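You operate a simulated robot arm through the tools that you are given. There is no shell and no other tool. Be economical: measure what you need, move in short steps, check, and stop when the job is done.

You are at the controls of a simulated two-armed robot. One attempt, no reset.

JOB
Try the stop button on the empty narrow unit.
Fine: press TEST once, then GO, then the stop button on the narrow control box; draw it out again, then reset. Where these are worked on the way, their far stop is far enough and under half their travel is too little: stop button on the narrow control box.
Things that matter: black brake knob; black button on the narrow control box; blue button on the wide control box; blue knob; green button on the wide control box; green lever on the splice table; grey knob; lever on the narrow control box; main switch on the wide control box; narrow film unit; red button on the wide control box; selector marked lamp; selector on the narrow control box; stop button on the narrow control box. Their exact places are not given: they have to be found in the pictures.

The check looks at the end state, three seconds after you hand in, the way a careful person would. Anything else that was tipped, shoved, dropped, spilled or broken makes it a failure.

ROBOT AND FRAMES
Two 7-joint arms with two-finger parallel grippers on one trunk, on a base that drives. Base frame: it is fixed to the floor where the robot stands at the start and does not move with it; the origin is under the middle of the robot, x ahead of it, y to its left, z up. Readings come in m, rad, newtons and seconds.
The left shoulder is at the start at [0.05, 0.161, 1.198], the right one opposite. With the tool pointing down near the work surface each hand reaches from about 0.1 to 0.64 m from the robot's upright axis, wherever it stands, measured 20 degrees to its own side. Places, roughly: black brake knob [-0.4, 1.1, 1]; black button on the narrow control box [0.5, 0, 0.9]; blue button on the wide control box [-0.3, 1.1, 0.6]; blue knob [-0.4, 1.3, 1]; green button on the wide control box [-0.4, 1.3, 0.8]; green lever on the splice table [-0.1, 1, 1.4]; grey knob [-0.4, 1.3, 0.9]; lever on the narrow control box [0.4, 0, 1.1]; main switch on the wide control box [-0.4, 1.1, 0.9]; narrow film unit [0.3, 0.8, 1]; red button on the wide control box [-0.3, 1.1, 0.8]; selector marked lamp [0.6, 0, 1.2]; selector on the narrow control box [0.4, 0, 0.7]; stop button on the narrow control box [0.4, 0, 1.2]; teal lever on the narrow control box [0.7, 0, 1]; white button on the wide control box [-0.4, 1.3, 0.6]. Payload 3.43 kg a hand.
The TCP of each hand is the grasp point between the finger pads, 0.03 m short of the fingertips. In the tool frame z runs along the fingers and y along their closing line. The gripper opens to 0.094 m. The fingers are 0.028 m wide and 0.01 m thick; the gripper's body (0.05 by 0.096 m) begins 0.055 m behind the TCP.
Orientation is that of the tool frame in the base frame, as [roll, pitch, yaw] about the fixed x, y, z axes, in that order (R = Rz(yaw) Ry(pitch) Rx(roll)). With the fingers straight down and closing along the base's y, the tool's x points along the base's -x, its y along +y and its z along -z.

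CONTROLS
- The arms move only by the tool jog_arm. It takes "left_targets", "right_targets" or both (then of equal length, played together; a hand with none holds still); each is one flat list of numbers, 7 for each row, row after row: the shift along the base's x, y, z in units of 50 mm (1.0 is 50 mm), then the turn, a rotation vector about the base's x, y, z in units of 4 degrees (1.0 is 4 degrees), then the opening, from 0 (shut) to 1 (fully open). In form: [x, y, z, rx, ry, rz, gripper, x, y, z, rx, ry, rz, gripper, ...]. A call has 1 to 8 rows; each row shifts and turns the commanded pose from where the row before left it. A call with a number of a shift or a turn outside -1 to 1 is refused whole. Rows are played at 5 a second. More than 0.05 m and 0.15 rad between two rows, or a gripper value outside its range, and nothing of the call is played. A pose out of reach is approached as far as the arm can. The call stops where the force on the tool passes 90 N (or 10 N more than at its start, if that is more) or the arm is blocked; 0.2 s more then pass. The fingers move at their own pace (about 0.045 m/s each) and stop on an object; they squeeze with about 27 N. The grip force told is the motor's: it shows also when the fingers shut on nothing. Time passes only in rows, and 0.2 s behind the last, so rows that do not move let the fingers close. The reply holds the time, the measured pose of the TCP, the force on the tool along the base axes, the opening and the grip force, in the units named above and with some noise, with the torque about the TCP (base axes, N m) and any sound that the robot's microphone picked up.
- Cameras (640 x 400 px; columns grow to the right, rows downward): "scene" is now at [0.1309, -0.003, 1.3613]; the picture's right is [-0.06, -1.00, 0.00], its down [-0.18, 0.01, -0.98] and it looks along [0.98, -0.06, -0.18] (base axes); focal length 214 px, centre (320, 200). "left" rides on the left gripper at [0.076, -0.014, -0.102] in its tool frame; the picture's right is [0.18, 0.98, 0.00], its down [-0.75, 0.14, -0.64] and it looks along [-0.63, 0.12, 0.77] (tool axes); focal length 243 px, centre (320, 200). "right" rides on the right gripper at [0.076, 0.014, -0.102] in its tool frame; the picture's right is [-0.18, 0.98, 0.00], its down [-0.75, -0.14, -0.64] and it looks along [-0.63, -0.12, 0.77] (tool axes); focal length 243 px, centre (320, 200).
- camera(camera): a new picture of that camera. It takes no simulated time.
- lift_body(by): slides the trunk up (or, below 0, down) by that many m; the arms and the scene camera ride with it, the base frame stays. It gives what a move gives, with no picture.
- drive_base(legs): drives the robot by 1 to 6 legs, each [ahead, left, turn to the left] in m, m and rad, along the robot's own axes; the way and the turn of a leg run together, so that a leg with both is an arc; at most 1.5 m and 3.142 rad a leg. The arms and the cameras ride along, it lands a little off, and it stops where it bumps. It gives what a move gives.
- pan_tilt(pan, tilt): turns the head with the scene camera to pan (to the left, within 1.396 rad either way) and tilt (down, from -0.506 to 1.204), counted from straight ahead of the robot. It gives what a move gives.
- measure_at(camera, pixels): for up to 12 pixels [column, row] of the newest picture of that camera ("zoom" is the newest enlarged one), the place [x, y, z] in the base frame of the surface seen there, good to about 0.002 m. It takes no simulated time.
- enlarge(camera, box): a new picture of the part [left, top, right, bottom] of that camera's present view, enlarged. It takes no simulated time.
- sign_off(): hands the job in; it is judged then, once.

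Work in short steps. Measure before you move; look again where a grasp or a placing could have gone wrong, and mend it. You have 80 turns and 58 pictures in all, those below and enlarged ones among them. Open the grippers and draw the arms clear of the work before you hand the job in, unless the task says otherwise; then end with one line.

The tools are called after "Call:" as a command line: name --argument value ..., lists and objects as JSON in quotes. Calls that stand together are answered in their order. jog_arm: Moves the arms, as the interface text tells. Its arguments: {"type":"object","properties":{"left_targets":{"type":"array","items":{"type":"number"}},"right_targets":{"type":"array","items":{"type":"number"}}},"required":[]} The other tools are called the same way: lift_body (by) slides the trunk up or down; drive_base (legs) drives the base; pan_tilt (pan, tilt) turns the head that bears the scene camera; camera (camera) takes a picture; measure_at (camera, pixels) gives the place of the surface under pixels of a picture; enlarge (camera, box) takes an enlarged picture of a part of a camera's view; sign_off () hands the job in.

At the start:

```text
t: 0.0
left_tool_pos: [0.3313, 0.1039, 1.4115]
left_ee_rot: [-3.139, 0.0, -3.141]
left_force: [0.4, 0.0, 0.2]
left_moment: [0.01, -0.01, -0.02]
left_gripper_width: 0.094
left_gripper_force: 0.0
right_tool_pos: [0.3584, -0.1994, 1.4102]
right_ee_rot: [-3.14, -0.001, 3.141]
right_force: [-0.7, 0.0, -1.8]
right_moment: [-0.02, 0.0, -0.02]
right_gripper_width: 0.0942
right_gripper_force: 0.0
trunk travel left (down, up): [-0.225, 0.042]
robot x, y, heading: [0.0013, 0.0021, 0.002]
head pan, tilt: [-0.056, 0.185]
```

scene: 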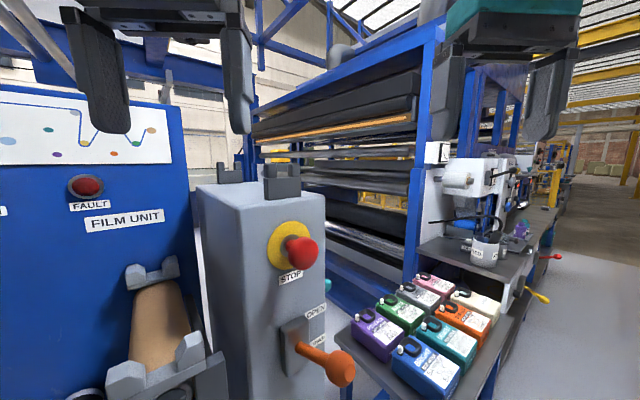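
right: 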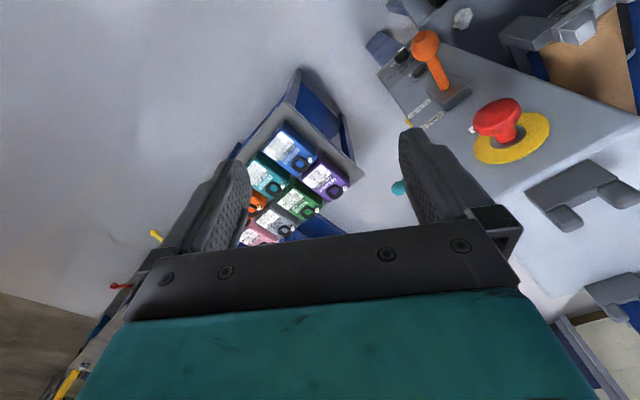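
left: 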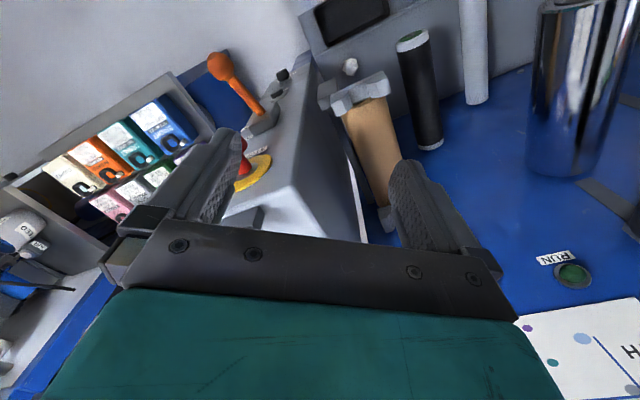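

The scene shows the narrow box with STOP at (300,250) and an orange lever at (335,365). I tilt the head down to see the rest of the box front.

Call:
pan_tilt --pan 0.0 --tilt 0.8

Call:
camera --camera "scene"

```text
t: 1.0
left_tool_pos: [0.3308, 0.104, 1.4129]
left_ee_rot: [-3.14, 0.0, 3.142]
left_force: [0.3, 0.1, -0.5]
left_moment: [0.05, 0.02, -0.03]
left_gripper_width: 0.094
left_gripper_force: 0.1
right_tool_pos: [0.3579, -0.1991, 1.4092]
right_ee_rot: [3.141, -0.001, 3.141]
right_force: [-1.0, -0.4, -0.4]
right_moment: [0.01, -0.03, -0.01]
right_gripper_width: 0.094
right_gripper_force: 0.0
trunk travel left (down, up): [-0.225, 0.042]
robot x, y, heading: [0.0027, -0.0005, -0.003]
head pan, tilt: [0.0, 0.799]
```

```text
54 pictures are left
```

scene: 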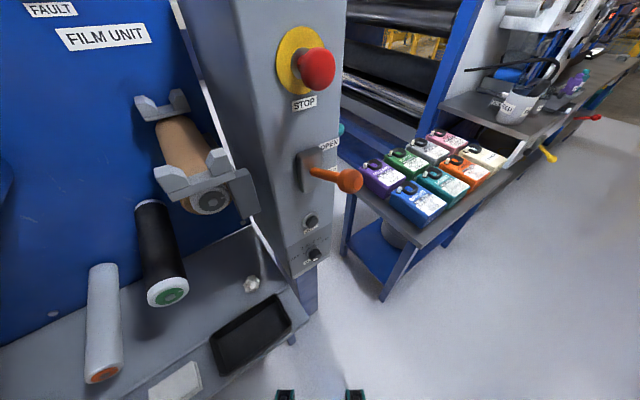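

The front face shows STOP, an OPEN/… lever, a button at (311,222) and a selector at (315,256). I enlarge to read labels.

Call:
enlarge --camera "scene" --box '[240, 120, 400, 300]'

Call:
enlarge --camera "scene" --box '[240, 10, 400, 130]'

Call:
measure_at --camera "scene" --pixels '[[317, 68], [285, 75], [245, 90], [258, 150], [280, 180], [295, 190], [349, 180], [311, 222], [316, 255], [340, 129], [330, 100], [300, 265]]'

```text
2.22 times, centred on (320, 210) of scene
```

zoom: 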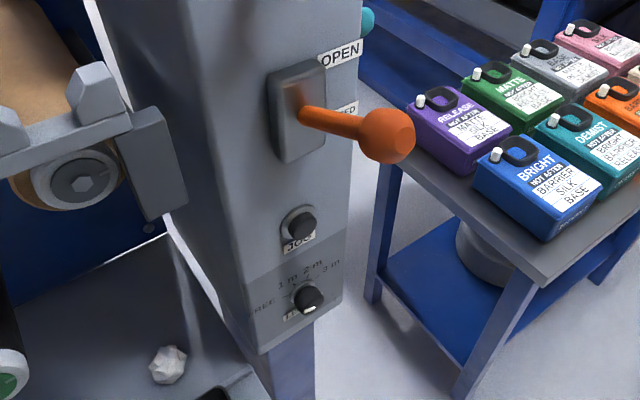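

```text
3.33 times, centred on (320, 70) of scene
```

zoom: 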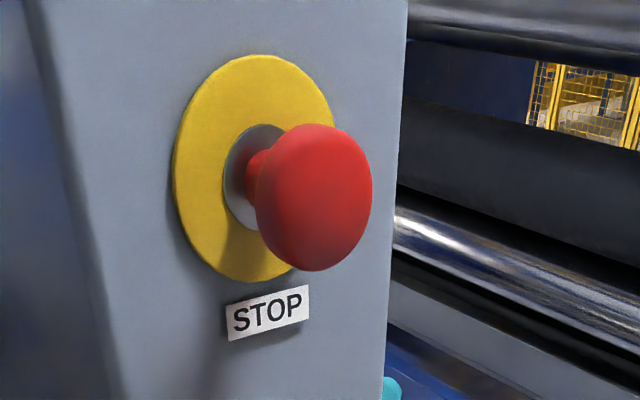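

```text
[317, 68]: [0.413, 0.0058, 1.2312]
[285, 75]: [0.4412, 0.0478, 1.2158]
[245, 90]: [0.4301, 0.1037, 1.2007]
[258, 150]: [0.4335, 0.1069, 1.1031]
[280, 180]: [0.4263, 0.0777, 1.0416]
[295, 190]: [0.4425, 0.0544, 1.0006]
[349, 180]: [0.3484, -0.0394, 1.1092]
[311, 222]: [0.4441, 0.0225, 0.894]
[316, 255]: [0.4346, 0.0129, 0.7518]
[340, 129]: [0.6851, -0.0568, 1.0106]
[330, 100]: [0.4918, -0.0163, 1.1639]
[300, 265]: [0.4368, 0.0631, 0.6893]
```

The black button is JOG, the selector has FREE/1 m/2 m/3 m. TEST, GO and reset must be elsewhere; I look left to the wide control box.

Call:
pan_tilt --pan 1.39 --tilt 0.4

Call:
camera --camera "scene"

```text
t: 2.5
left_tool_pos: [0.3321, 0.1039, 1.4115]
left_ee_rot: [-3.141, 0.001, 3.142]
left_force: [-0.5, -0.3, 0.1]
left_moment: [-0.02, 0.02, 0.02]
left_gripper_width: 0.094
left_gripper_force: 0.1
right_tool_pos: [0.3576, -0.1998, 1.4092]
right_ee_rot: [-3.141, -0.003, -3.141]
right_force: [-0.6, -0.1, 0.7]
right_moment: [-0.02, -0.01, -0.01]
right_gripper_width: 0.094
right_gripper_force: 0.1
trunk travel left (down, up): [-0.225, 0.042]
robot x, y, heading: [-0.0008, -0.0022, 0.002]
head pan, tilt: [1.389, 0.4]
```

```text
51 pictures are left
```

scene: 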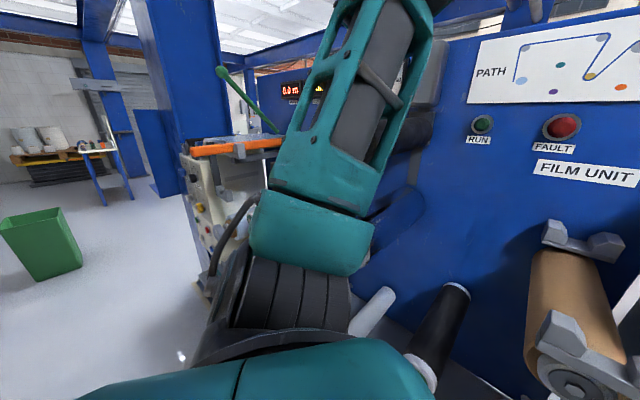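

The wide control box is seen edge-on at (205,205). I enlarge it and the film panel lamps.

Call:
enlarge --camera "scene" --box '[165, 70, 345, 290]'

Call:
measure_at --camera "scene" --pixels '[[190, 175], [210, 200], [215, 240], [560, 127], [482, 123], [80, 250], [40, 270], [130, 250], [220, 330], [140, 150], [215, 150], [560, 250]]'

```text
1.82 times, centred on (255, 180) of scene
```

zoom: 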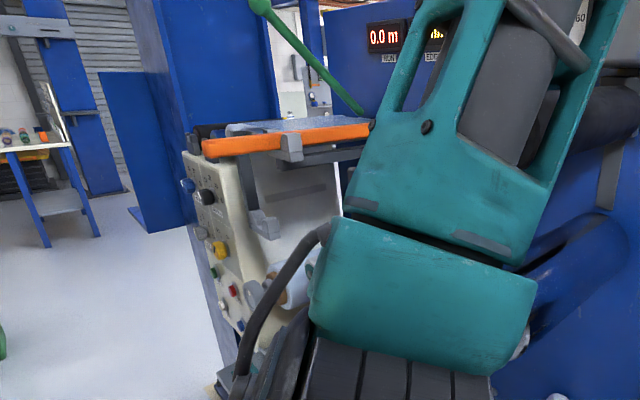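

```text
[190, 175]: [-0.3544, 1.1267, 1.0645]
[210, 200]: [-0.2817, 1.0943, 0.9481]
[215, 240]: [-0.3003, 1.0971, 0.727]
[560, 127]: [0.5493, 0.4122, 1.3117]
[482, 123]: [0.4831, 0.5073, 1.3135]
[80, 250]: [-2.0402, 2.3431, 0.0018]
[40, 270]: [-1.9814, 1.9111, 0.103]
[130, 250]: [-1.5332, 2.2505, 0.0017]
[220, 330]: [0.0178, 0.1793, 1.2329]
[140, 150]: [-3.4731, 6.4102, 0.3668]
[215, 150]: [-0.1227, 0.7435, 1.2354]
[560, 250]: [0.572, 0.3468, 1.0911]
```

The machine front runs along roughly (-0.5,0.85), so I should back away and face it. I drive back, turn left 0.58 and slide left to see the wide box face.

Call:
drive_base --legs '[[-0.35, 0, 0], [0, 0, 0.58], [-0.1, 0.5, 0]]'

Call:
pan_tilt --pan 0.6 --tilt 0.5

Call:
camera --camera "scene"

```text
t: 10.9
left_tool_pos: [-0.4858, 0.6371, 1.4119]
left_ee_rot: [-3.139, 0.0, -2.569]
left_force: [-0.5, -0.3, -0.5]
left_moment: [0.01, -0.02, 0.0]
left_gripper_width: 0.0936
left_gripper_force: 0.0
right_tool_pos: [-0.2996, 0.3963, 1.4103]
right_ee_rot: [3.141, 0.0, -2.569]
right_force: [0.0, 0.5, -0.7]
right_moment: [-0.01, 0.02, 0.0]
right_gripper_width: 0.094
right_gripper_force: 0.0
trunk travel left (down, up): [-0.225, 0.042]
robot x, y, heading: [-0.709, 0.3658, 0.571]
head pan, tilt: [1.389, 0.4]
```

```text
t: 12.1
left_tool_pos: [-0.486, 0.6374, 1.4116]
left_ee_rot: [-3.141, 0.001, -2.569]
left_force: [-0.1, 0.2, 0.7]
left_moment: [0.0, 0.01, 0.01]
left_gripper_width: 0.0939
left_gripper_force: 0.0
right_tool_pos: [-0.2987, 0.3967, 1.4084]
right_ee_rot: [3.141, 0.0, -2.569]
right_force: [0.1, -0.2, -0.1]
right_moment: [0.02, -0.03, 0.02]
right_gripper_width: 0.094
right_gripper_force: 0.2
trunk travel left (down, up): [-0.225, 0.042]
robot x, y, heading: [-0.7064, 0.3704, 0.572]
head pan, tilt: [0.6, 0.499]
```

```text
49 pictures are left
```

scene: 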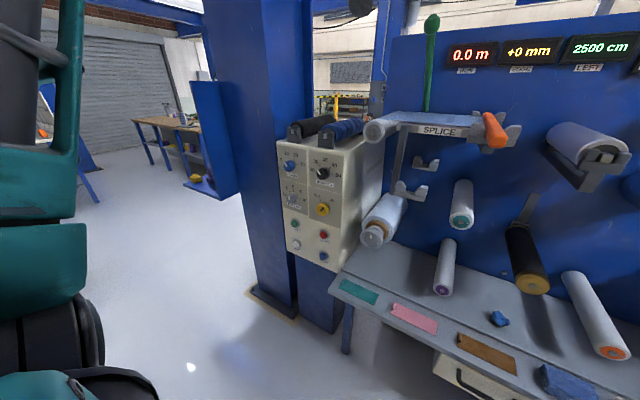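

The wide box is visible at (325,205). I enlarge it to read the labels.

Call:
enlarge --camera "scene" --box '[265, 130, 375, 205]'

Call:
enlarge --camera "scene" --box '[265, 195, 375, 275]'

Call:
measure_at --camera "scene" --pixels '[[290, 165], [323, 172], [291, 200], [322, 208], [295, 222], [324, 235], [296, 244], [323, 255], [303, 155], [343, 170], [345, 250], [307, 240]]'

```text
5.33 times, centred on (320, 168) of scene
```

zoom: 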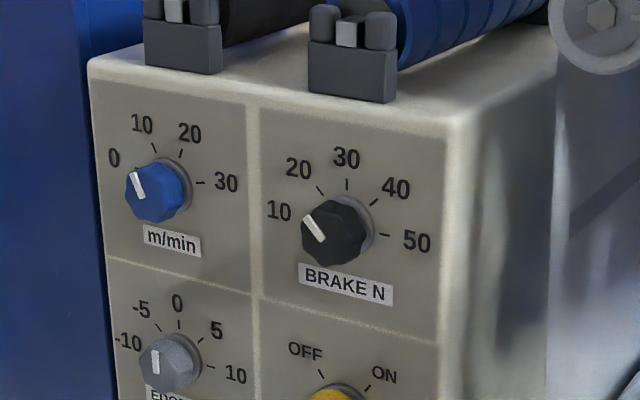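

```text
5.00 times, centred on (320, 235) of scene
```

zoom: 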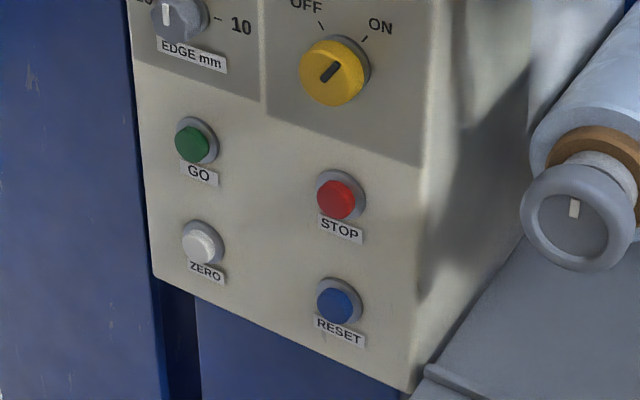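

```text
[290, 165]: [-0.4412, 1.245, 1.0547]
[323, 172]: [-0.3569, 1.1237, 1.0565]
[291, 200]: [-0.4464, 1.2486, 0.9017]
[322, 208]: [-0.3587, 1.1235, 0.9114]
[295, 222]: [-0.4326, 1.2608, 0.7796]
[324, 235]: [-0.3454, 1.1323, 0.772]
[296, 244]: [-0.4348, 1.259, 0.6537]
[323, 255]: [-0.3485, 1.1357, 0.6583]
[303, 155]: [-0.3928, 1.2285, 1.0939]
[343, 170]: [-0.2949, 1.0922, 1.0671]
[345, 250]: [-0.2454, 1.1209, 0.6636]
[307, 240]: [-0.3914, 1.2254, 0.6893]
```

GO (green) and RESET (blue) are on the wide box; main switch seems ON. Now I look right toward the narrow box for TEST.

Call:
pan_tilt --pan -0.75 --tilt 0.35

Call:
camera --camera "scene"

```text
t: 13.6
left_tool_pos: [-0.4852, 0.6374, 1.4123]
left_ee_rot: [-3.138, -0.002, -2.569]
left_force: [0.2, 0.1, -0.3]
left_moment: [0.02, 0.0, -0.02]
left_gripper_width: 0.094
left_gripper_force: 0.0
right_tool_pos: [-0.298, 0.3955, 1.4094]
right_ee_rot: [3.141, 0.001, -2.57]
right_force: [-0.7, 0.1, 0.1]
right_moment: [0.02, -0.03, -0.02]
right_gripper_width: 0.0942
right_gripper_force: 0.0
trunk travel left (down, up): [-0.225, 0.042]
robot x, y, heading: [-0.7022, 0.3668, 0.573]
head pan, tilt: [-0.75, 0.351]
```

```text
46 pictures are left
```

scene: 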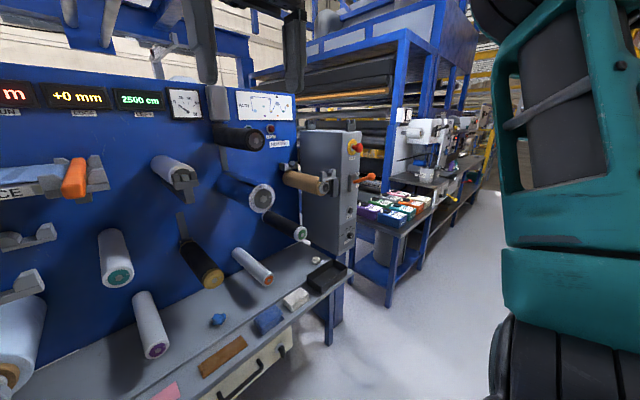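

The narrow box is at (335,190), its operating face edge-on. I enlarge and measure it.

Call:
enlarge --camera "scene" --box '[290, 115, 400, 265]'

Call:
measure_at --camera "scene" --pixels '[[310, 140], [310, 220], [340, 140], [344, 230], [352, 200], [352, 160], [360, 150], [350, 212], [350, 236], [370, 178], [245, 110], [280, 215]]'

```text
2.67 times, centred on (345, 190) of scene
```

zoom: 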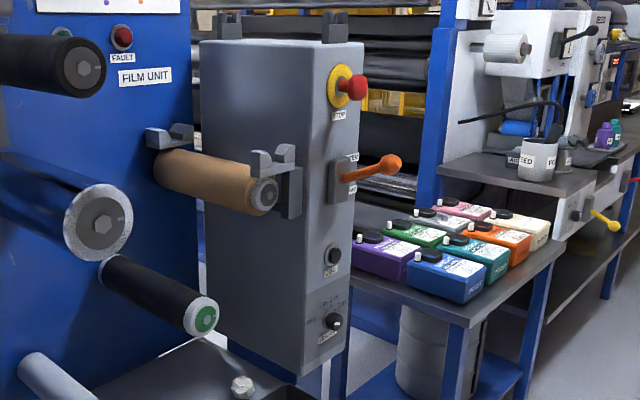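

```text
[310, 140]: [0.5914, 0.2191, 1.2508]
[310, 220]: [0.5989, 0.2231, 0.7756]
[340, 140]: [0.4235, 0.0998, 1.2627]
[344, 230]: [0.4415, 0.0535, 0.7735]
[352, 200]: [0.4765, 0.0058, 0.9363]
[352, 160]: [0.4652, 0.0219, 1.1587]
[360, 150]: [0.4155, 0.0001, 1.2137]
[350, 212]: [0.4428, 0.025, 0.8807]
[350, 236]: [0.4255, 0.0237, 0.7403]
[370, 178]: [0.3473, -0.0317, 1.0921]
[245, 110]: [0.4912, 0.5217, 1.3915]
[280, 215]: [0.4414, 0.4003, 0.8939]
```

The face normal is about (-0.81,-0.59), same as the wall. I slide right, parallel to the wall, to see the far (right) side of the narrow box with the lamp selector and teal lever.

Call:
drive_base --legs '[[0, -1.35, 0]]'

Call:
pan_tilt --pan 0.35 --tilt 0.35

Call:
camera --camera "scene"

```text
t: 25.6
left_tool_pos: [0.2461, -0.491, 1.4125]
left_ee_rot: [-3.14, 0.0, -2.558]
left_force: [-0.1, 0.2, 0.4]
left_moment: [0.01, 0.0, 0.0]
left_gripper_width: 0.0941
left_gripper_force: 0.0
right_tool_pos: [0.4364, -0.7284, 1.4092]
right_ee_rot: [-3.141, 0.002, -2.559]
right_force: [-0.1, -0.5, -0.5]
right_moment: [0.03, 0.0, -0.02]
right_gripper_width: 0.0939
right_gripper_force: 0.0
trunk travel left (down, up): [-0.225, 0.042]
robot x, y, heading: [0.0271, -0.7562, 0.585]
head pan, tilt: [-0.75, 0.351]
```

```text
t: 26.9
left_tool_pos: [0.247, -0.4892, 1.4116]
left_ee_rot: [-3.14, -0.001, -2.557]
left_force: [0.5, 0.2, -0.3]
left_moment: [0.0, 0.01, -0.01]
left_gripper_width: 0.0938
left_gripper_force: 0.0
right_tool_pos: [0.4375, -0.7282, 1.4086]
right_ee_rot: [-3.141, 0.002, -2.558]
right_force: [-1.3, -0.5, -0.1]
right_moment: [0.0, 0.02, 0.0]
right_gripper_width: 0.0941
right_gripper_force: 0.0
trunk travel left (down, up): [-0.225, 0.042]
robot x, y, heading: [0.0295, -0.7568, 0.585]
head pan, tilt: [0.351, 0.351]
```

```text
44 pictures are left
```

scene: 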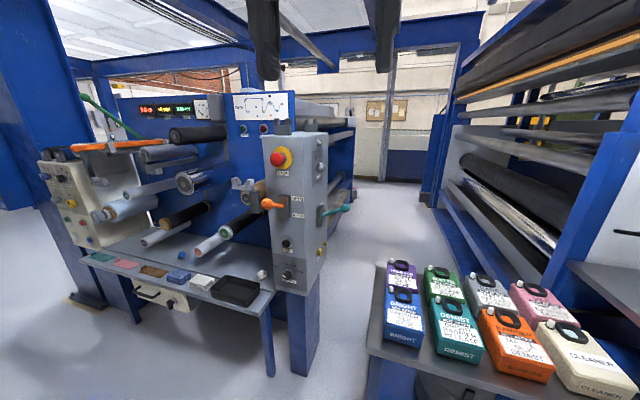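

Now the whole narrow box with its right side is visible. I enlarge it.

Call:
enlarge --camera "scene" --box '[255, 125, 355, 210]'

Call:
enlarge --camera "scene" --box '[255, 190, 355, 300]'

```text
4.71 times, centred on (305, 168) of scene
```

zoom: 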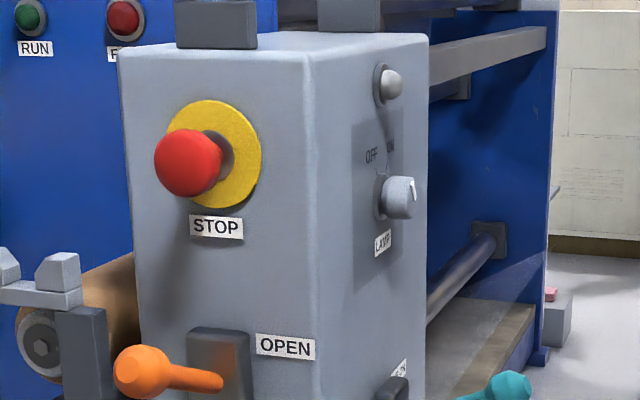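

```text
3.64 times, centred on (305, 245) of scene
```

zoom: 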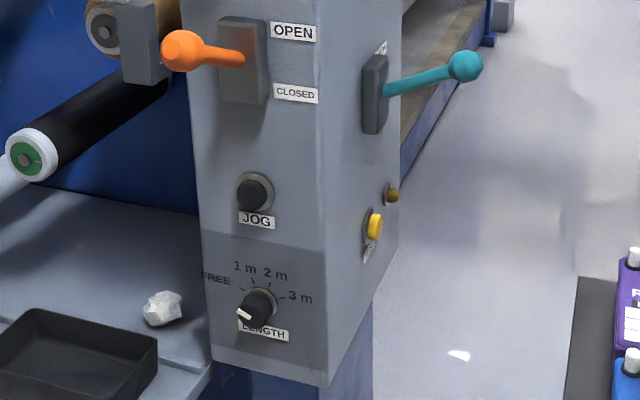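

A yellow button sits on the right side near (358,252) scaled; I enlarge it and measure.

Call:
enlarge --camera "scene" --box '[300, 195, 352, 275]'

Call:
measure_at --camera "zoom" --pixels '[[320, 200], [340, 250], [300, 300]]'

Call:
measure_at --camera "scene" --pixels '[[320, 251], [310, 251], [325, 190], [323, 241], [318, 258], [276, 160], [285, 150], [310, 190], [286, 243], [265, 203]]'

```text
5.00 times, centred on (326, 235) of scene
```

zoom: 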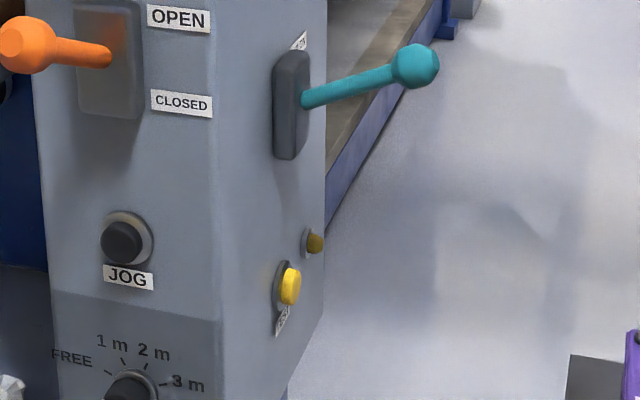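

```text
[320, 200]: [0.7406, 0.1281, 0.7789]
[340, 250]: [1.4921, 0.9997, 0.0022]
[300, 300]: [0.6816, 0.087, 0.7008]
```

```text
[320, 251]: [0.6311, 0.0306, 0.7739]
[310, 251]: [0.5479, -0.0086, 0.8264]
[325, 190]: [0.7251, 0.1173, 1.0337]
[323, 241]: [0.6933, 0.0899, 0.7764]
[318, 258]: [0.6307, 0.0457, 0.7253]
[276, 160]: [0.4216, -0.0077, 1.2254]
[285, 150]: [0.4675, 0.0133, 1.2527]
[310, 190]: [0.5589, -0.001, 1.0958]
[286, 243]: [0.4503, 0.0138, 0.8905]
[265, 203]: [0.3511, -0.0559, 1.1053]
```

The yellow button is at about (0.63,0.03,0.77) on the right side. I measure the jug table and floor space, and look lower toward it.

Call:
measure_at --camera "scene" --pixels '[[385, 262], [368, 350], [400, 295], [430, 265], [375, 310], [600, 270], [340, 250], [350, 320]]'

Call:
pan_tilt --pan -0.1 --tilt 0.9

Call:
camera --camera "scene"

```text
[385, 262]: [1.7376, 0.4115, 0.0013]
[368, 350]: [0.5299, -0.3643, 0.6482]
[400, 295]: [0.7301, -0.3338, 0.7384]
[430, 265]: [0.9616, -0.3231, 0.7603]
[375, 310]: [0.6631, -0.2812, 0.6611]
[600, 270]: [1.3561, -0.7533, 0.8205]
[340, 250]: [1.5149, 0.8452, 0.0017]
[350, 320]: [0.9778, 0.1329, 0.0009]
```

```text
t: 27.9
left_tool_pos: [0.2454, -0.4894, 1.412]
left_ee_rot: [-3.141, -0.002, -2.56]
left_force: [0.2, 0.6, 0.1]
left_moment: [-0.05, 0.05, -0.01]
left_gripper_width: 0.0938
left_gripper_force: 0.1
right_tool_pos: [0.4357, -0.7276, 1.4099]
right_ee_rot: [-3.141, 0.0, -2.558]
right_force: [-0.5, 0.1, 0.2]
right_moment: [0.02, -0.02, -0.03]
right_gripper_width: 0.0944
right_gripper_force: 0.1
trunk travel left (down, up): [-0.225, 0.042]
robot x, y, heading: [0.0255, -0.7605, 0.585]
head pan, tilt: [-0.099, 0.901]
```

```text
40 pictures are left
```

scene: 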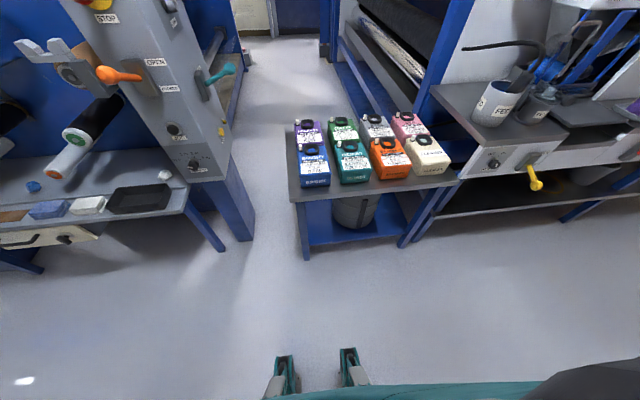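

The yellow button is now at about (221,130). I enlarge it and the table for clearance.

Call:
enlarge --camera "scene" --box '[200, 90, 250, 160]'

Call:
measure_at --camera "scene" --pixels '[[221, 132], [218, 130], [222, 122], [210, 110], [308, 149], [307, 125], [290, 160], [287, 128], [298, 200], [320, 170], [225, 70], [229, 145]]'

```text
5.71 times, centred on (225, 125) of scene
```

zoom: 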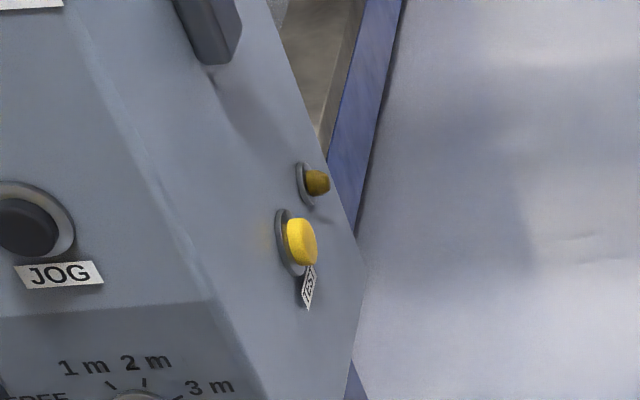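

```text
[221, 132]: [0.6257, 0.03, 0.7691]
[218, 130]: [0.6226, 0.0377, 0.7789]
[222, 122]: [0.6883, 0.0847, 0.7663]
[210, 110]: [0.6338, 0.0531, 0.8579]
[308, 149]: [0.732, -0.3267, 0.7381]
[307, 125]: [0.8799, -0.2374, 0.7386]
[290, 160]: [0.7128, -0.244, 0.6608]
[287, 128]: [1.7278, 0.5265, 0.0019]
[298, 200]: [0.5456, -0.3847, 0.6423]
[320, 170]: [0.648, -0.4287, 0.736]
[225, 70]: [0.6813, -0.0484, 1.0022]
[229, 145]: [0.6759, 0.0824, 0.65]
```

The label reads TEST. The plan: stand in front of the gap between box and table, turned left about 1.2 rad, and use the right hand. I drive there in two legs.

Call:
drive_base --legs '[[0.31, 0.145, 0], [0, 0, 0.61]]'

Call:
pan_tilt --pan -0.25 --tilt 0.75

Call:
camera --camera "scene"

```text
t: 31.8
left_tool_pos: [0.2295, -0.1226, 1.4119]
left_ee_rot: [-3.139, 0.001, -1.949]
left_force: [0.0, -0.5, -0.4]
left_moment: [0.01, 0.0, 0.04]
left_gripper_width: 0.094
left_gripper_force: 0.0
right_tool_pos: [0.5202, -0.2105, 1.409]
right_ee_rot: [-3.141, 0.0, -1.95]
right_force: [-0.2, 0.0, -0.9]
right_moment: [0.0, -0.05, -0.03]
right_gripper_width: 0.094
right_gripper_force: 0.0
trunk travel left (down, up): [-0.225, 0.042]
robot x, y, heading: [0.2027, -0.4662, 1.189]
head pan, tilt: [-0.099, 0.901]
```

```text
t: 32.5
left_tool_pos: [0.228, -0.123, 1.4114]
left_ee_rot: [-3.139, 0.0, -1.949]
left_force: [-0.4, 0.1, 0.7]
left_moment: [0.01, 0.01, -0.03]
left_gripper_width: 0.0939
left_gripper_force: 0.1
right_tool_pos: [0.522, -0.211, 1.4101]
right_ee_rot: [3.141, 0.002, -1.95]
right_force: [-0.2, 0.6, -0.4]
right_moment: [0.02, -0.01, -0.02]
right_gripper_width: 0.0939
right_gripper_force: 0.2
trunk travel left (down, up): [-0.225, 0.042]
robot x, y, heading: [0.2044, -0.4726, 1.192]
head pan, tilt: [-0.25, 0.75]
```

```text
38 pictures are left
```

scene: 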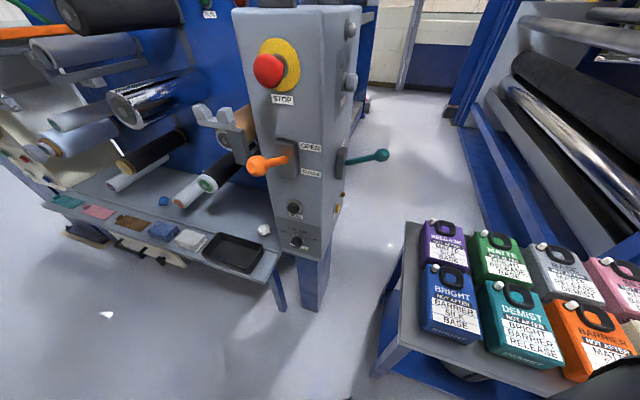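

The view confirms clear space in the gap. I lower the trunk and then tilt the right hand forward and to the left with the fingers shut.

Call:
lift_body --by -0.2

Call:
jog_arm --right_targets '[0, 0, 0, 0.928, -0.372, 1, 0, 0, 0, 0, 0.928, -0.372, 1, 0, 0, 0, 0, 0.928, -0.372, 1, 0, 0, 0, 0, 0.928, -0.372, 1, 0, 0, 0, 0, 0.928, -0.372, 1, 0, 0, 0, 0, 0.928, -0.372, 1, 0, 0, 0, 0, 0.928, -0.372, 1, 0, 0, 0, 0, 0.928, -0.372, 1, 0]'

```text
t: 34.6
left_tool_pos: [0.2281, -0.1227, 1.2115]
left_ee_rot: [-3.139, -0.001, -1.949]
left_force: [0.4, 0.9, 0.7]
left_moment: [-0.02, 0.04, 0.02]
left_gripper_width: 0.0939
left_gripper_force: 0.1
right_tool_pos: [0.5214, -0.2095, 1.2088]
right_ee_rot: [-3.141, 0.0, -1.95]
right_force: [-0.9, -0.3, 0.5]
right_moment: [-0.01, -0.01, -0.02]
right_gripper_width: 0.0941
right_gripper_force: 0.0
trunk travel left (down, up): [-0.025, 0.242]
robot x, y, heading: [0.2044, -0.4665, 1.19]
head pan, tilt: [-0.25, 0.75]
```

```text
t: 36.4
left_tool_pos: [0.229, -0.1227, 1.2123]
left_ee_rot: [-3.139, 0.0, -1.949]
left_force: [-0.1, 0.2, -0.6]
left_moment: [0.02, 0.0, -0.01]
left_gripper_width: 0.094
left_gripper_force: 0.0
right_tool_pos: [0.5201, -0.2087, 1.2091]
right_ee_rot: [-2.968, 0.527, -1.328]
right_force: [-0.2, 0.0, -0.1]
right_moment: [-0.01, 0.03, 0.0]
right_gripper_width: 0.0
right_gripper_force: 27.1
trunk travel left (down, up): [-0.025, 0.242]
robot x, y, heading: [0.2038, -0.4702, 1.193]
head pan, tilt: [-0.25, 0.75]
```

The tool now points about half down, toward the box. I add more tilt while descending in front of the gap.

Call:
jog_arm --right_targets '[0, 0, -0.95, 1, 0, 1, 0, 0, 0, -0.95, 1, 0, 1, 0, 0, 0, -0.95, 1, 0, 1, 0, 0, 0, -0.95, 1, 0, 1, 0, 0, 0, -0.95, 0, 0, 0, 0, 0, 0, -0.95, 0, 0, 0, 0, 0, 0, -0.95, 0, 0, 0, 0, 0, 0, -0.5, 0, 0, 0, 0]'

Call:
camera --camera "scene"

Call:
camera --camera "right"

```text
t: 38.2
left_tool_pos: [0.2286, -0.1226, 1.2109]
left_ee_rot: [-3.14, 0.0, -1.95]
left_force: [0.7, -0.7, 0.5]
left_moment: [0.01, -0.02, 0.03]
left_gripper_width: 0.0939
left_gripper_force: 0.0
right_tool_pos: [0.5373, -0.1862, 0.8599]
right_ee_rot: [-2.823, 0.782, -0.958]
right_force: [-0.1, -0.5, -0.3]
right_moment: [-0.01, -0.01, 0.01]
right_gripper_width: 0.0
right_gripper_force: 27.0
right hand out of reach, approached as far as the arm can: row 6, 7
trunk travel left (down, up): [-0.025, 0.242]
robot x, y, heading: [0.2005, -0.4718, 1.191]
head pan, tilt: [-0.25, 0.75]
```

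```text
37 pictures are left
```

scene: 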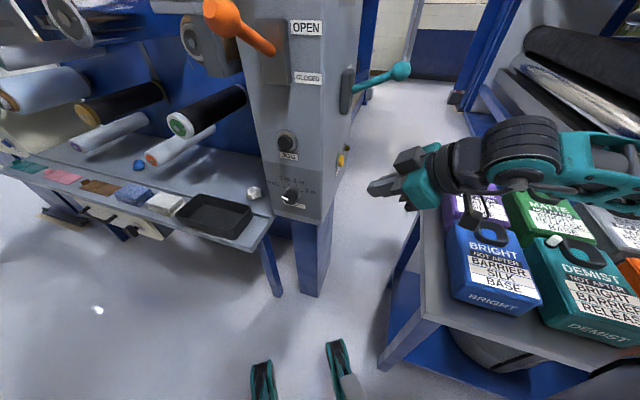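

```text
36 pictures are left
```

right: 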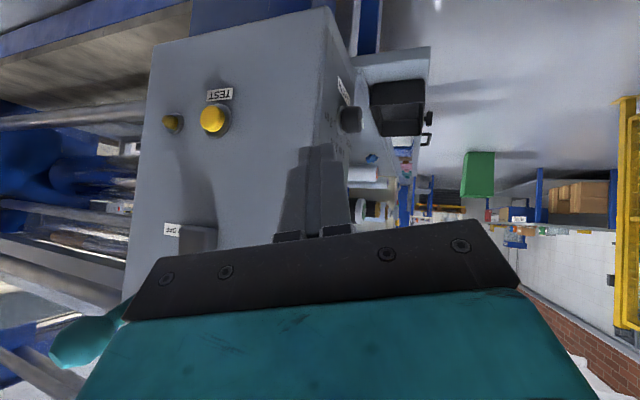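

TEST confirmed in the wrist picture. The forearm passes over the jugs, so I check its clearance.

Call:
measure_at --camera "scene" --pixels '[[520, 185], [515, 160], [600, 185], [560, 175], [450, 200], [425, 200], [371, 187], [488, 230], [545, 215], [404, 70], [462, 195]]'

Call:
measure_at --camera "right" --pixels '[[212, 118], [213, 125], [235, 150], [171, 123], [312, 150], [328, 150]]'

```text
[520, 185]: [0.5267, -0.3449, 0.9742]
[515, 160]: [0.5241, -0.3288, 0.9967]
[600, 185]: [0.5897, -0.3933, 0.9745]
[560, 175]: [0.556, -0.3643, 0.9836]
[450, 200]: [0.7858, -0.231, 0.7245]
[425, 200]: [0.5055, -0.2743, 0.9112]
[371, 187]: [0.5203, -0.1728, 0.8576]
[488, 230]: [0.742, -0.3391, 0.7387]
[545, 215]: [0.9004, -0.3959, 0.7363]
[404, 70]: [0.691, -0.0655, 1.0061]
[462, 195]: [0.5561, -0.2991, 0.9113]
```

```text
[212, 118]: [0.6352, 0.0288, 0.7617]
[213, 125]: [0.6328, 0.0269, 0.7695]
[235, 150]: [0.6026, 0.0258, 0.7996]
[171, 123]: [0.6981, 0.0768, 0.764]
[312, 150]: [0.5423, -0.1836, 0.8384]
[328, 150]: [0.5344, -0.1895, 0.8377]
```

Clearance is good (wrist at z≈0.97, jugs at 0.74). I advance the tip to about 40 mm off the TEST button at (0.634,0.028,0.766).

Call:
jog_arm --right_targets '[0.6, 0.75, -0.4, 0, 0, 0, 0, 0.6, 0.75, -0.4, 0, 0, 0, 0, 0.6, 0.75, -0.4, 0, 0, 0, 0, 0.4, 0.5, -0.4, 0, 0, 0, 0]'

Call:
camera --camera "right"

```text
refused: row 1 steps farther than a row can; nothing moved
```

```text
35 pictures are left
```

right: 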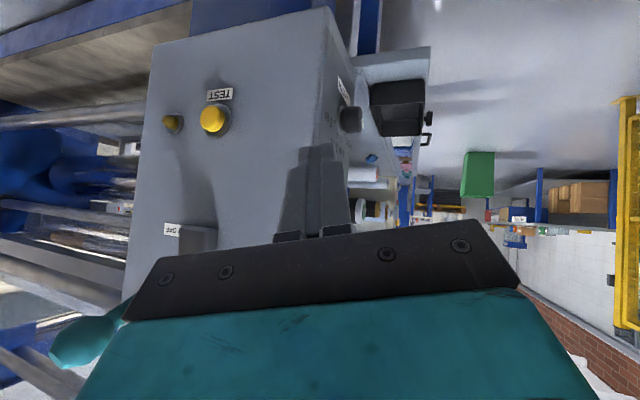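

The row was just too long; I resend with shorter steps.

Call:
jog_arm --right_targets '[0.5, 0.62, -0.33, 0, 0, 0, 0, 0.5, 0.62, -0.33, 0, 0, 0, 0, 0.5, 0.62, -0.33, 0, 0, 0, 0, 0.5, 0.62, -0.33, 0, 0, 0, 0, 0.5, 0.62, -0.33, 0, 0, 0, 0]'

Call:
camera --camera "right"

```text
t: 39.3
left_tool_pos: [0.228, -0.1232, 1.2109]
left_ee_rot: [-3.14, -0.002, -1.95]
left_force: [-0.3, 0.3, 0.4]
left_moment: [-0.04, -0.06, 0.01]
left_gripper_width: 0.0938
left_gripper_force: 0.1
right_tool_pos: [0.5946, -0.0194, 0.8479]
right_ee_rot: [-2.834, 0.989, -0.916]
right_force: [1.7, -28.4, 12.6]
right_moment: [0.15, 0.24, 0.5]
right_gripper_width: 0.0002
right_gripper_force: 27.0
right hand out of reach, approached as far as the arm can: row 5
trunk travel left (down, up): [-0.025, 0.242]
robot x, y, heading: [0.2037, -0.4639, 1.189]
head pan, tilt: [-0.25, 0.75]
stopped in row 5 (right hand): the force on the tool passed its limit at 202 N (the readings are from after the stop); the commanded pose is now the measured one
```

```text
34 pictures are left
```

right: 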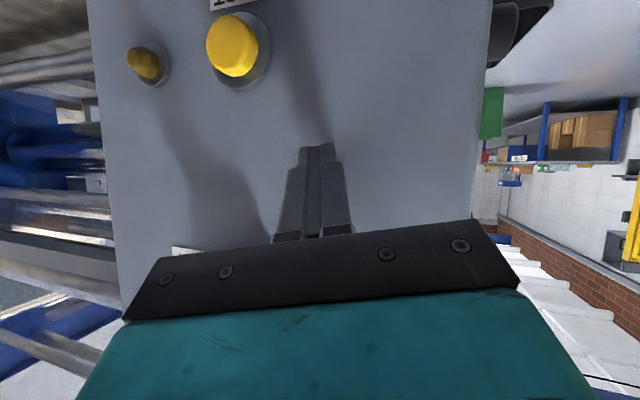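

Because the pose was out of reach, the tip swung into the bare box side. I back off along the side normal.

Call:
jog_arm --right_targets '[0.5, -0.7, 0.1, 0, 0, 0, 0, 0.3, -0.7, 0.3, 0, 0, 0, 0]'

Call:
camera --camera "scene"

```text
t: 39.9
left_tool_pos: [0.229, -0.122, 1.2119]
left_ee_rot: [-3.139, -0.002, -1.947]
left_force: [0.2, 0.6, 0.1]
left_moment: [0.01, -0.03, -0.02]
left_gripper_width: 0.0941
left_gripper_force: 0.1
right_tool_pos: [0.6087, -0.0846, 0.856]
right_ee_rot: [-2.831, 0.983, -0.918]
right_force: [-0.7, 0.2, -1.2]
right_moment: [-0.03, 0.01, -0.02]
right_gripper_width: 0.0
right_gripper_force: 27.2
right hand out of reach, approached as far as the arm can: row 1, 2
trunk travel left (down, up): [-0.025, 0.242]
robot x, y, heading: [0.203, -0.4681, 1.186]
head pan, tilt: [-0.25, 0.75]
```

```text
33 pictures are left
```

scene: 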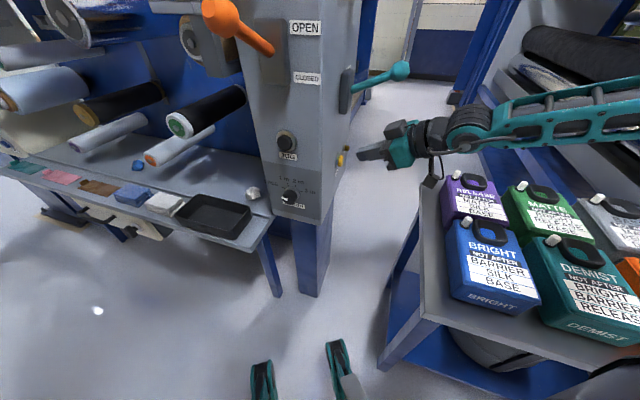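

The arm isn't overstretched (shoulder–wrist ≈0.46 m), so it is likely a joint limit; raising the shoulder should help. I draw the hand back out of the gap first.

Call:
jog_arm --right_targets '[-0.65, -0.6, 0.2, 0, 0, 0, 0, -0.65, -0.6, 0.2, 0, 0, 0, 0, -0.65, -0.5, 0.2, 0, 0, 0, 0, -0.65, -0.5, 0.2, 0, 0, 0, 0]'

Call:
lift_body --by 0.2

```text
t: 40.9
left_tool_pos: [0.2286, -0.1206, 1.21]
left_ee_rot: [-3.14, -0.003, -1.949]
left_force: [-0.4, 0.0, 0.5]
left_moment: [-0.02, -0.01, 0.02]
left_gripper_width: 0.0938
left_gripper_force: 0.1
right_tool_pos: [0.5017, -0.1622, 0.8962]
right_ee_rot: [-2.837, 0.982, -0.918]
right_force: [-0.7, -0.3, -0.2]
right_moment: [0.01, 0.01, -0.03]
right_gripper_width: 0.0
right_gripper_force: 27.0
right hand out of reach, approached as far as the arm can: row 4
trunk travel left (down, up): [-0.025, 0.242]
robot x, y, heading: [0.2057, -0.4716, 1.189]
head pan, tilt: [-0.25, 0.75]
```

```text
t: 43.1
left_tool_pos: [0.2299, -0.1213, 1.4111]
left_ee_rot: [3.142, -0.003, -1.95]
left_force: [-0.6, -0.4, 1.0]
left_moment: [0.03, 0.0, 0.0]
left_gripper_width: 0.0939
left_gripper_force: 0.0
right_tool_pos: [0.5021, -0.1603, 1.0955]
right_ee_rot: [-2.84, 0.983, -0.922]
right_force: [-0.5, -0.3, 0.2]
right_moment: [-0.03, 0.0, -0.04]
right_gripper_width: 0.0
right_gripper_force: 26.9
trunk travel left (down, up): [-0.225, 0.042]
robot x, y, heading: [0.207, -0.4714, 1.184]
head pan, tilt: [-0.25, 0.75]
```

I now descend again with the higher shoulder to check reachability.

Call:
jog_arm --right_targets '[0, 0, -0.9, 0, 0, 0, 0, 0, 0, -0.9, 0, 0, 0, 0, 0, 0, -0.9, 0, 0, 0, 0, 0, 0, -0.9, 0, 0, 0, 0, 0, 0, -0.9, 0, 0, 0, 0]'

```text
t: 44.3
left_tool_pos: [0.2284, -0.1211, 1.4104]
left_ee_rot: [-3.14, -0.004, -1.949]
left_force: [0.7, 0.4, -0.2]
left_moment: [-0.02, 0.01, 0.01]
left_gripper_width: 0.0937
left_gripper_force: 0.0
right_tool_pos: [0.5028, -0.161, 0.8706]
right_ee_rot: [-2.833, 0.985, -0.915]
right_force: [0.5, -0.1, -1.0]
right_moment: [-0.01, 0.01, 0.0]
right_gripper_width: 0.0001
right_gripper_force: 26.2
trunk travel left (down, up): [-0.225, 0.042]
robot x, y, heading: [0.1995, -0.4699, 1.192]
head pan, tilt: [-0.25, 0.75]
```

Reachable now. I advance toward the pre-press point in three rows, then check.

Call:
jog_arm --right_targets '[0.648, 0.504, -0.4, 0, 0, 0, 0, 0.648, 0.504, -0.4, 0, 0, 0, 0, 0.648, 0.504, -0.4, 0, 0, 0, 0]'

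```text
t: 45.1
left_tool_pos: [0.2291, -0.1216, 1.4104]
left_ee_rot: [-3.14, -0.005, -1.949]
left_force: [0.1, -0.7, 0.2]
left_moment: [0.01, 0.0, -0.01]
left_gripper_width: 0.0941
left_gripper_force: 0.0
right_tool_pos: [0.6023, -0.0856, 0.81]
right_ee_rot: [-2.838, 0.985, -0.921]
right_force: [0.4, -0.3, 0.3]
right_moment: [0.03, 0.0, 0.0]
right_gripper_width: 0.0
right_gripper_force: 27.3
trunk travel left (down, up): [-0.225, 0.042]
robot x, y, heading: [0.2072, -0.4671, 1.192]
head pan, tilt: [-0.25, 0.75]
```

The hand tracks well. I go to the pre-press point and look.

Call:
jog_arm --right_targets '[0.63, 0.52, -0.4, 0, 0, 0, 0, 0.62, 0.52, -0.4, 0, 0, 0, 0]'

Call:
camera --camera "right"

Call:
camera --camera "scene"

```text
t: 45.7
left_tool_pos: [0.2289, -0.121, 1.412]
left_ee_rot: [-3.139, -0.003, -1.949]
left_force: [-0.3, -0.4, -0.5]
left_moment: [0.03, 0.0, 0.0]
left_gripper_width: 0.0941
left_gripper_force: 0.1
right_tool_pos: [0.6625, -0.0326, 0.7727]
right_ee_rot: [-2.84, 0.986, -0.917]
right_force: [-0.9, 0.1, -0.8]
right_moment: [-0.06, -0.01, 0.0]
right_gripper_width: 0.0003
right_gripper_force: 27.2
trunk travel left (down, up): [-0.225, 0.042]
robot x, y, heading: [0.2051, -0.4681, 1.191]
head pan, tilt: [-0.25, 0.75]
```

```text
32 pictures are left
```

right: 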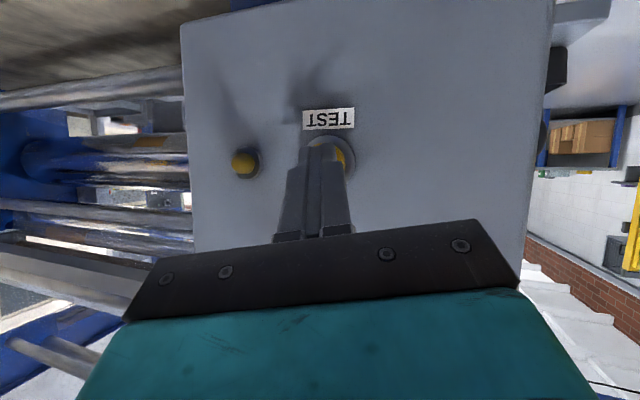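

```text
31 pictures are left
```

scene: 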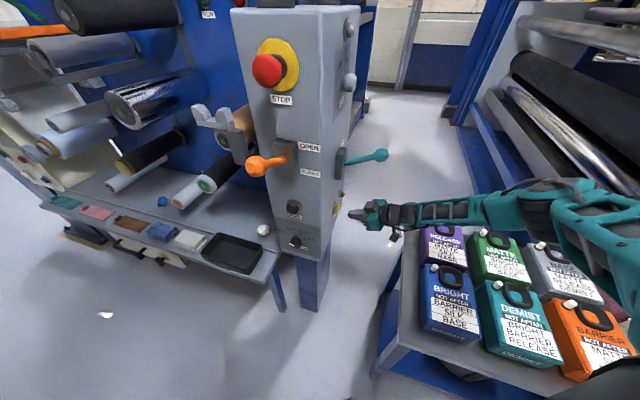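

The tip is right before TEST. I press along the side normal with slow final steps.

Call:
jog_arm --right_targets '[-0.15, 0.13, 0, 0, 0, 0, 0, -0.117, 0.162, 0, 0, 0, 0, 0, -0.117, 0.162, 0, 0, 0, 0, 0, -0.035, 0.049, 0, 0, 0, 0, 0, -0.035, 0.049, 0, 0, 0, 0, 0, -0.035, 0.049, 0, 0, 0, 0, 0]'

```text
t: 47.1
left_tool_pos: [0.2296, -0.1221, 1.4106]
left_ee_rot: [-3.14, -0.004, -1.949]
left_force: [0.1, 0.7, 0.8]
left_moment: [-0.01, 0.01, 0.01]
left_gripper_width: 0.0941
left_gripper_force: 0.1
right_tool_pos: [0.6374, -0.004, 0.772]
right_ee_rot: [-2.838, 0.985, -0.92]
right_force: [1.1, -1.7, -0.1]
right_moment: [0.01, 0.01, -0.02]
right_gripper_width: 0.0
right_gripper_force: 26.7
trunk travel left (down, up): [-0.225, 0.042]
robot x, y, heading: [0.2061, -0.4679, 1.183]
head pan, tilt: [-0.25, 0.75]
heard: click
```

A click was heard with about 2 N force. I look before retreating to see whether the amber lamp lit.

Call:
enlarge --camera "right" --box '[180, 40, 420, 240]'

```text
2.00 times, centred on (300, 140) of right
```

zoom: 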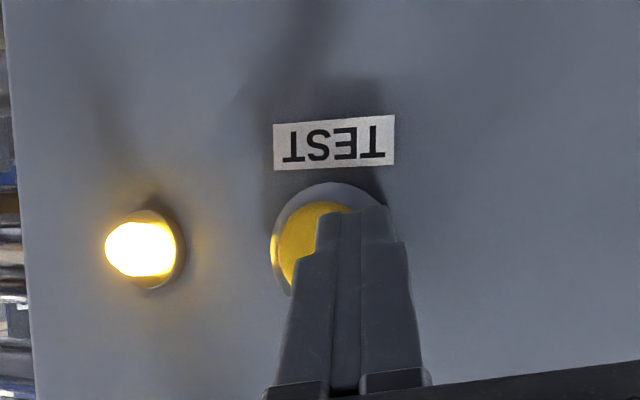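

The amber lamp is lit: TEST is armed. I retreat off the button and back out of the gap.

Call:
jog_arm --right_targets '[0.3, -0.45, 0, 0, 0, 0, 0, 0.25, -0.35, 0, 0, 0, 0, 0, -0.648, -0.504, 0.4, 0, 0, 0, 0, -0.648, -0.504, 0.4, 0, 0, 0, 0, -0.648, -0.504, 0.4, 0, 0, 0, 0, -0.648, -0.504, 0.4, 0, 0, 0, 0, 0, 0, 0.9, 0, 0, 0, 0, 0, 0, 0.9, 0, 0, 0, 0]'

Call:
camera --camera "scene"

```text
t: 48.9
left_tool_pos: [0.2299, -0.121, 1.4102]
left_ee_rot: [-3.14, -0.003, -1.949]
left_force: [0.1, 0.2, 0.5]
left_moment: [0.01, -0.02, -0.01]
left_gripper_width: 0.0941
left_gripper_force: 0.0
right_tool_pos: [0.5347, -0.1444, 0.9431]
right_ee_rot: [-2.84, 0.981, -0.919]
right_force: [-0.1, -0.7, 0.4]
right_moment: [0.0, -0.04, 0.0]
right_gripper_width: 0.0
right_gripper_force: 27.0
trunk travel left (down, up): [-0.225, 0.042]
robot x, y, heading: [0.206, -0.4678, 1.184]
head pan, tilt: [-0.25, 0.75]
```

```text
29 pictures are left
```

scene: 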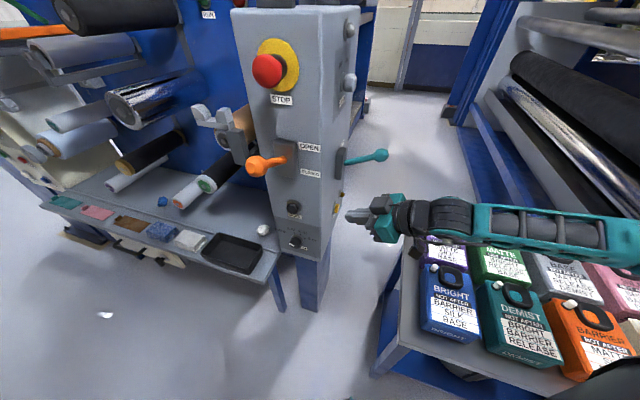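

TEST is done and everything looks undisturbed. I swing the right tool to point straight ahead of the robot (yaw −38°), then back off, turn to face the wall, and slide left to the wide box.

Call:
jog_arm --right_targets '[0, 0, 0, 0, 0, -1, 0, 0, 0, 0, 0, 0, -1, 0, 0, 0, 0, 0, 0, -1, 0, 0, 0, 0, 0, 0, -1, 0, 0, 0, 0, 0, 0, -1, 0, 0, 0, 0, 0, 0, -1, 0, 0, 0, 0, 0, 0, -1, 0, 0, 0, 0, 0, 0, -1, 0]'

Call:
drive_base --legs '[[-0.3, 0, 0], [0, 0, -0.558], [0, 1.0, 0], [0, 1.05, 0]]'

Call:
pan_tilt --pan 0.1 --tilt 0.6

Call:
camera --camera "scene"

```text
t: 50.7
left_tool_pos: [0.2286, -0.1221, 1.4118]
left_ee_rot: [-3.138, -0.004, -1.95]
left_force: [-0.2, -0.9, 0.3]
left_moment: [0.05, 0.0, -0.03]
left_gripper_width: 0.094
left_gripper_force: 0.0
right_tool_pos: [0.5352, -0.1429, 0.9418]
right_ee_rot: [-2.839, 0.983, -1.267]
right_force: [0.3, -0.4, -0.7]
right_moment: [0.0, 0.0, 0.02]
right_gripper_width: 0.0
right_gripper_force: 27.1
right hand out of reach, approached as far as the arm can: row 6, 7, 8
trunk travel left (down, up): [-0.225, 0.042]
robot x, y, heading: [0.2049, -0.4744, 1.184]
head pan, tilt: [-0.25, 0.75]
```

```text
t: 71.9
left_tool_pos: [-0.9326, 1.1486, 1.4108]
left_ee_rot: [-3.141, -0.004, -2.499]
left_force: [-1.0, 0.9, -0.3]
left_moment: [0.02, 0.01, 0.02]
left_gripper_width: 0.0942
left_gripper_force: 0.0
right_tool_pos: [-0.6829, 0.9702, 0.9415]
right_ee_rot: [-2.837, 0.983, -1.819]
right_force: [0.5, 0.0, -1.7]
right_moment: [0.04, 0.02, -0.01]
right_gripper_width: 0.0
right_gripper_force: 27.2
trunk travel left (down, up): [-0.225, 0.042]
robot x, y, heading: [-1.1347, 0.8702, 0.64]
head pan, tilt: [-0.25, 0.75]
```

```text
t: 72.7
left_tool_pos: [-0.9327, 1.1503, 1.4108]
left_ee_rot: [-3.138, -0.003, -2.5]
left_force: [0.1, -0.7, -0.4]
left_moment: [0.01, 0.02, 0.01]
left_gripper_width: 0.0941
left_gripper_force: 0.0
right_tool_pos: [-0.6826, 0.9701, 0.9408]
right_ee_rot: [-2.839, 0.983, -1.819]
right_force: [0.0, -0.8, 0.1]
right_moment: [0.03, 0.02, 0.01]
right_gripper_width: 0.0
right_gripper_force: 27.0
trunk travel left (down, up): [-0.225, 0.042]
robot x, y, heading: [-1.1337, 0.8643, 0.637]
head pan, tilt: [0.099, 0.6]
```

```text
28 pictures are left
```

scene: 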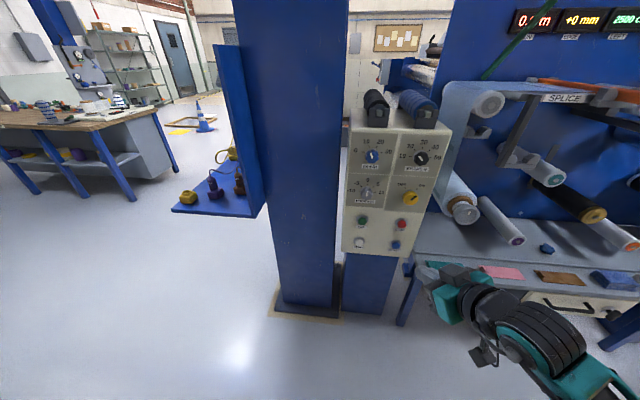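

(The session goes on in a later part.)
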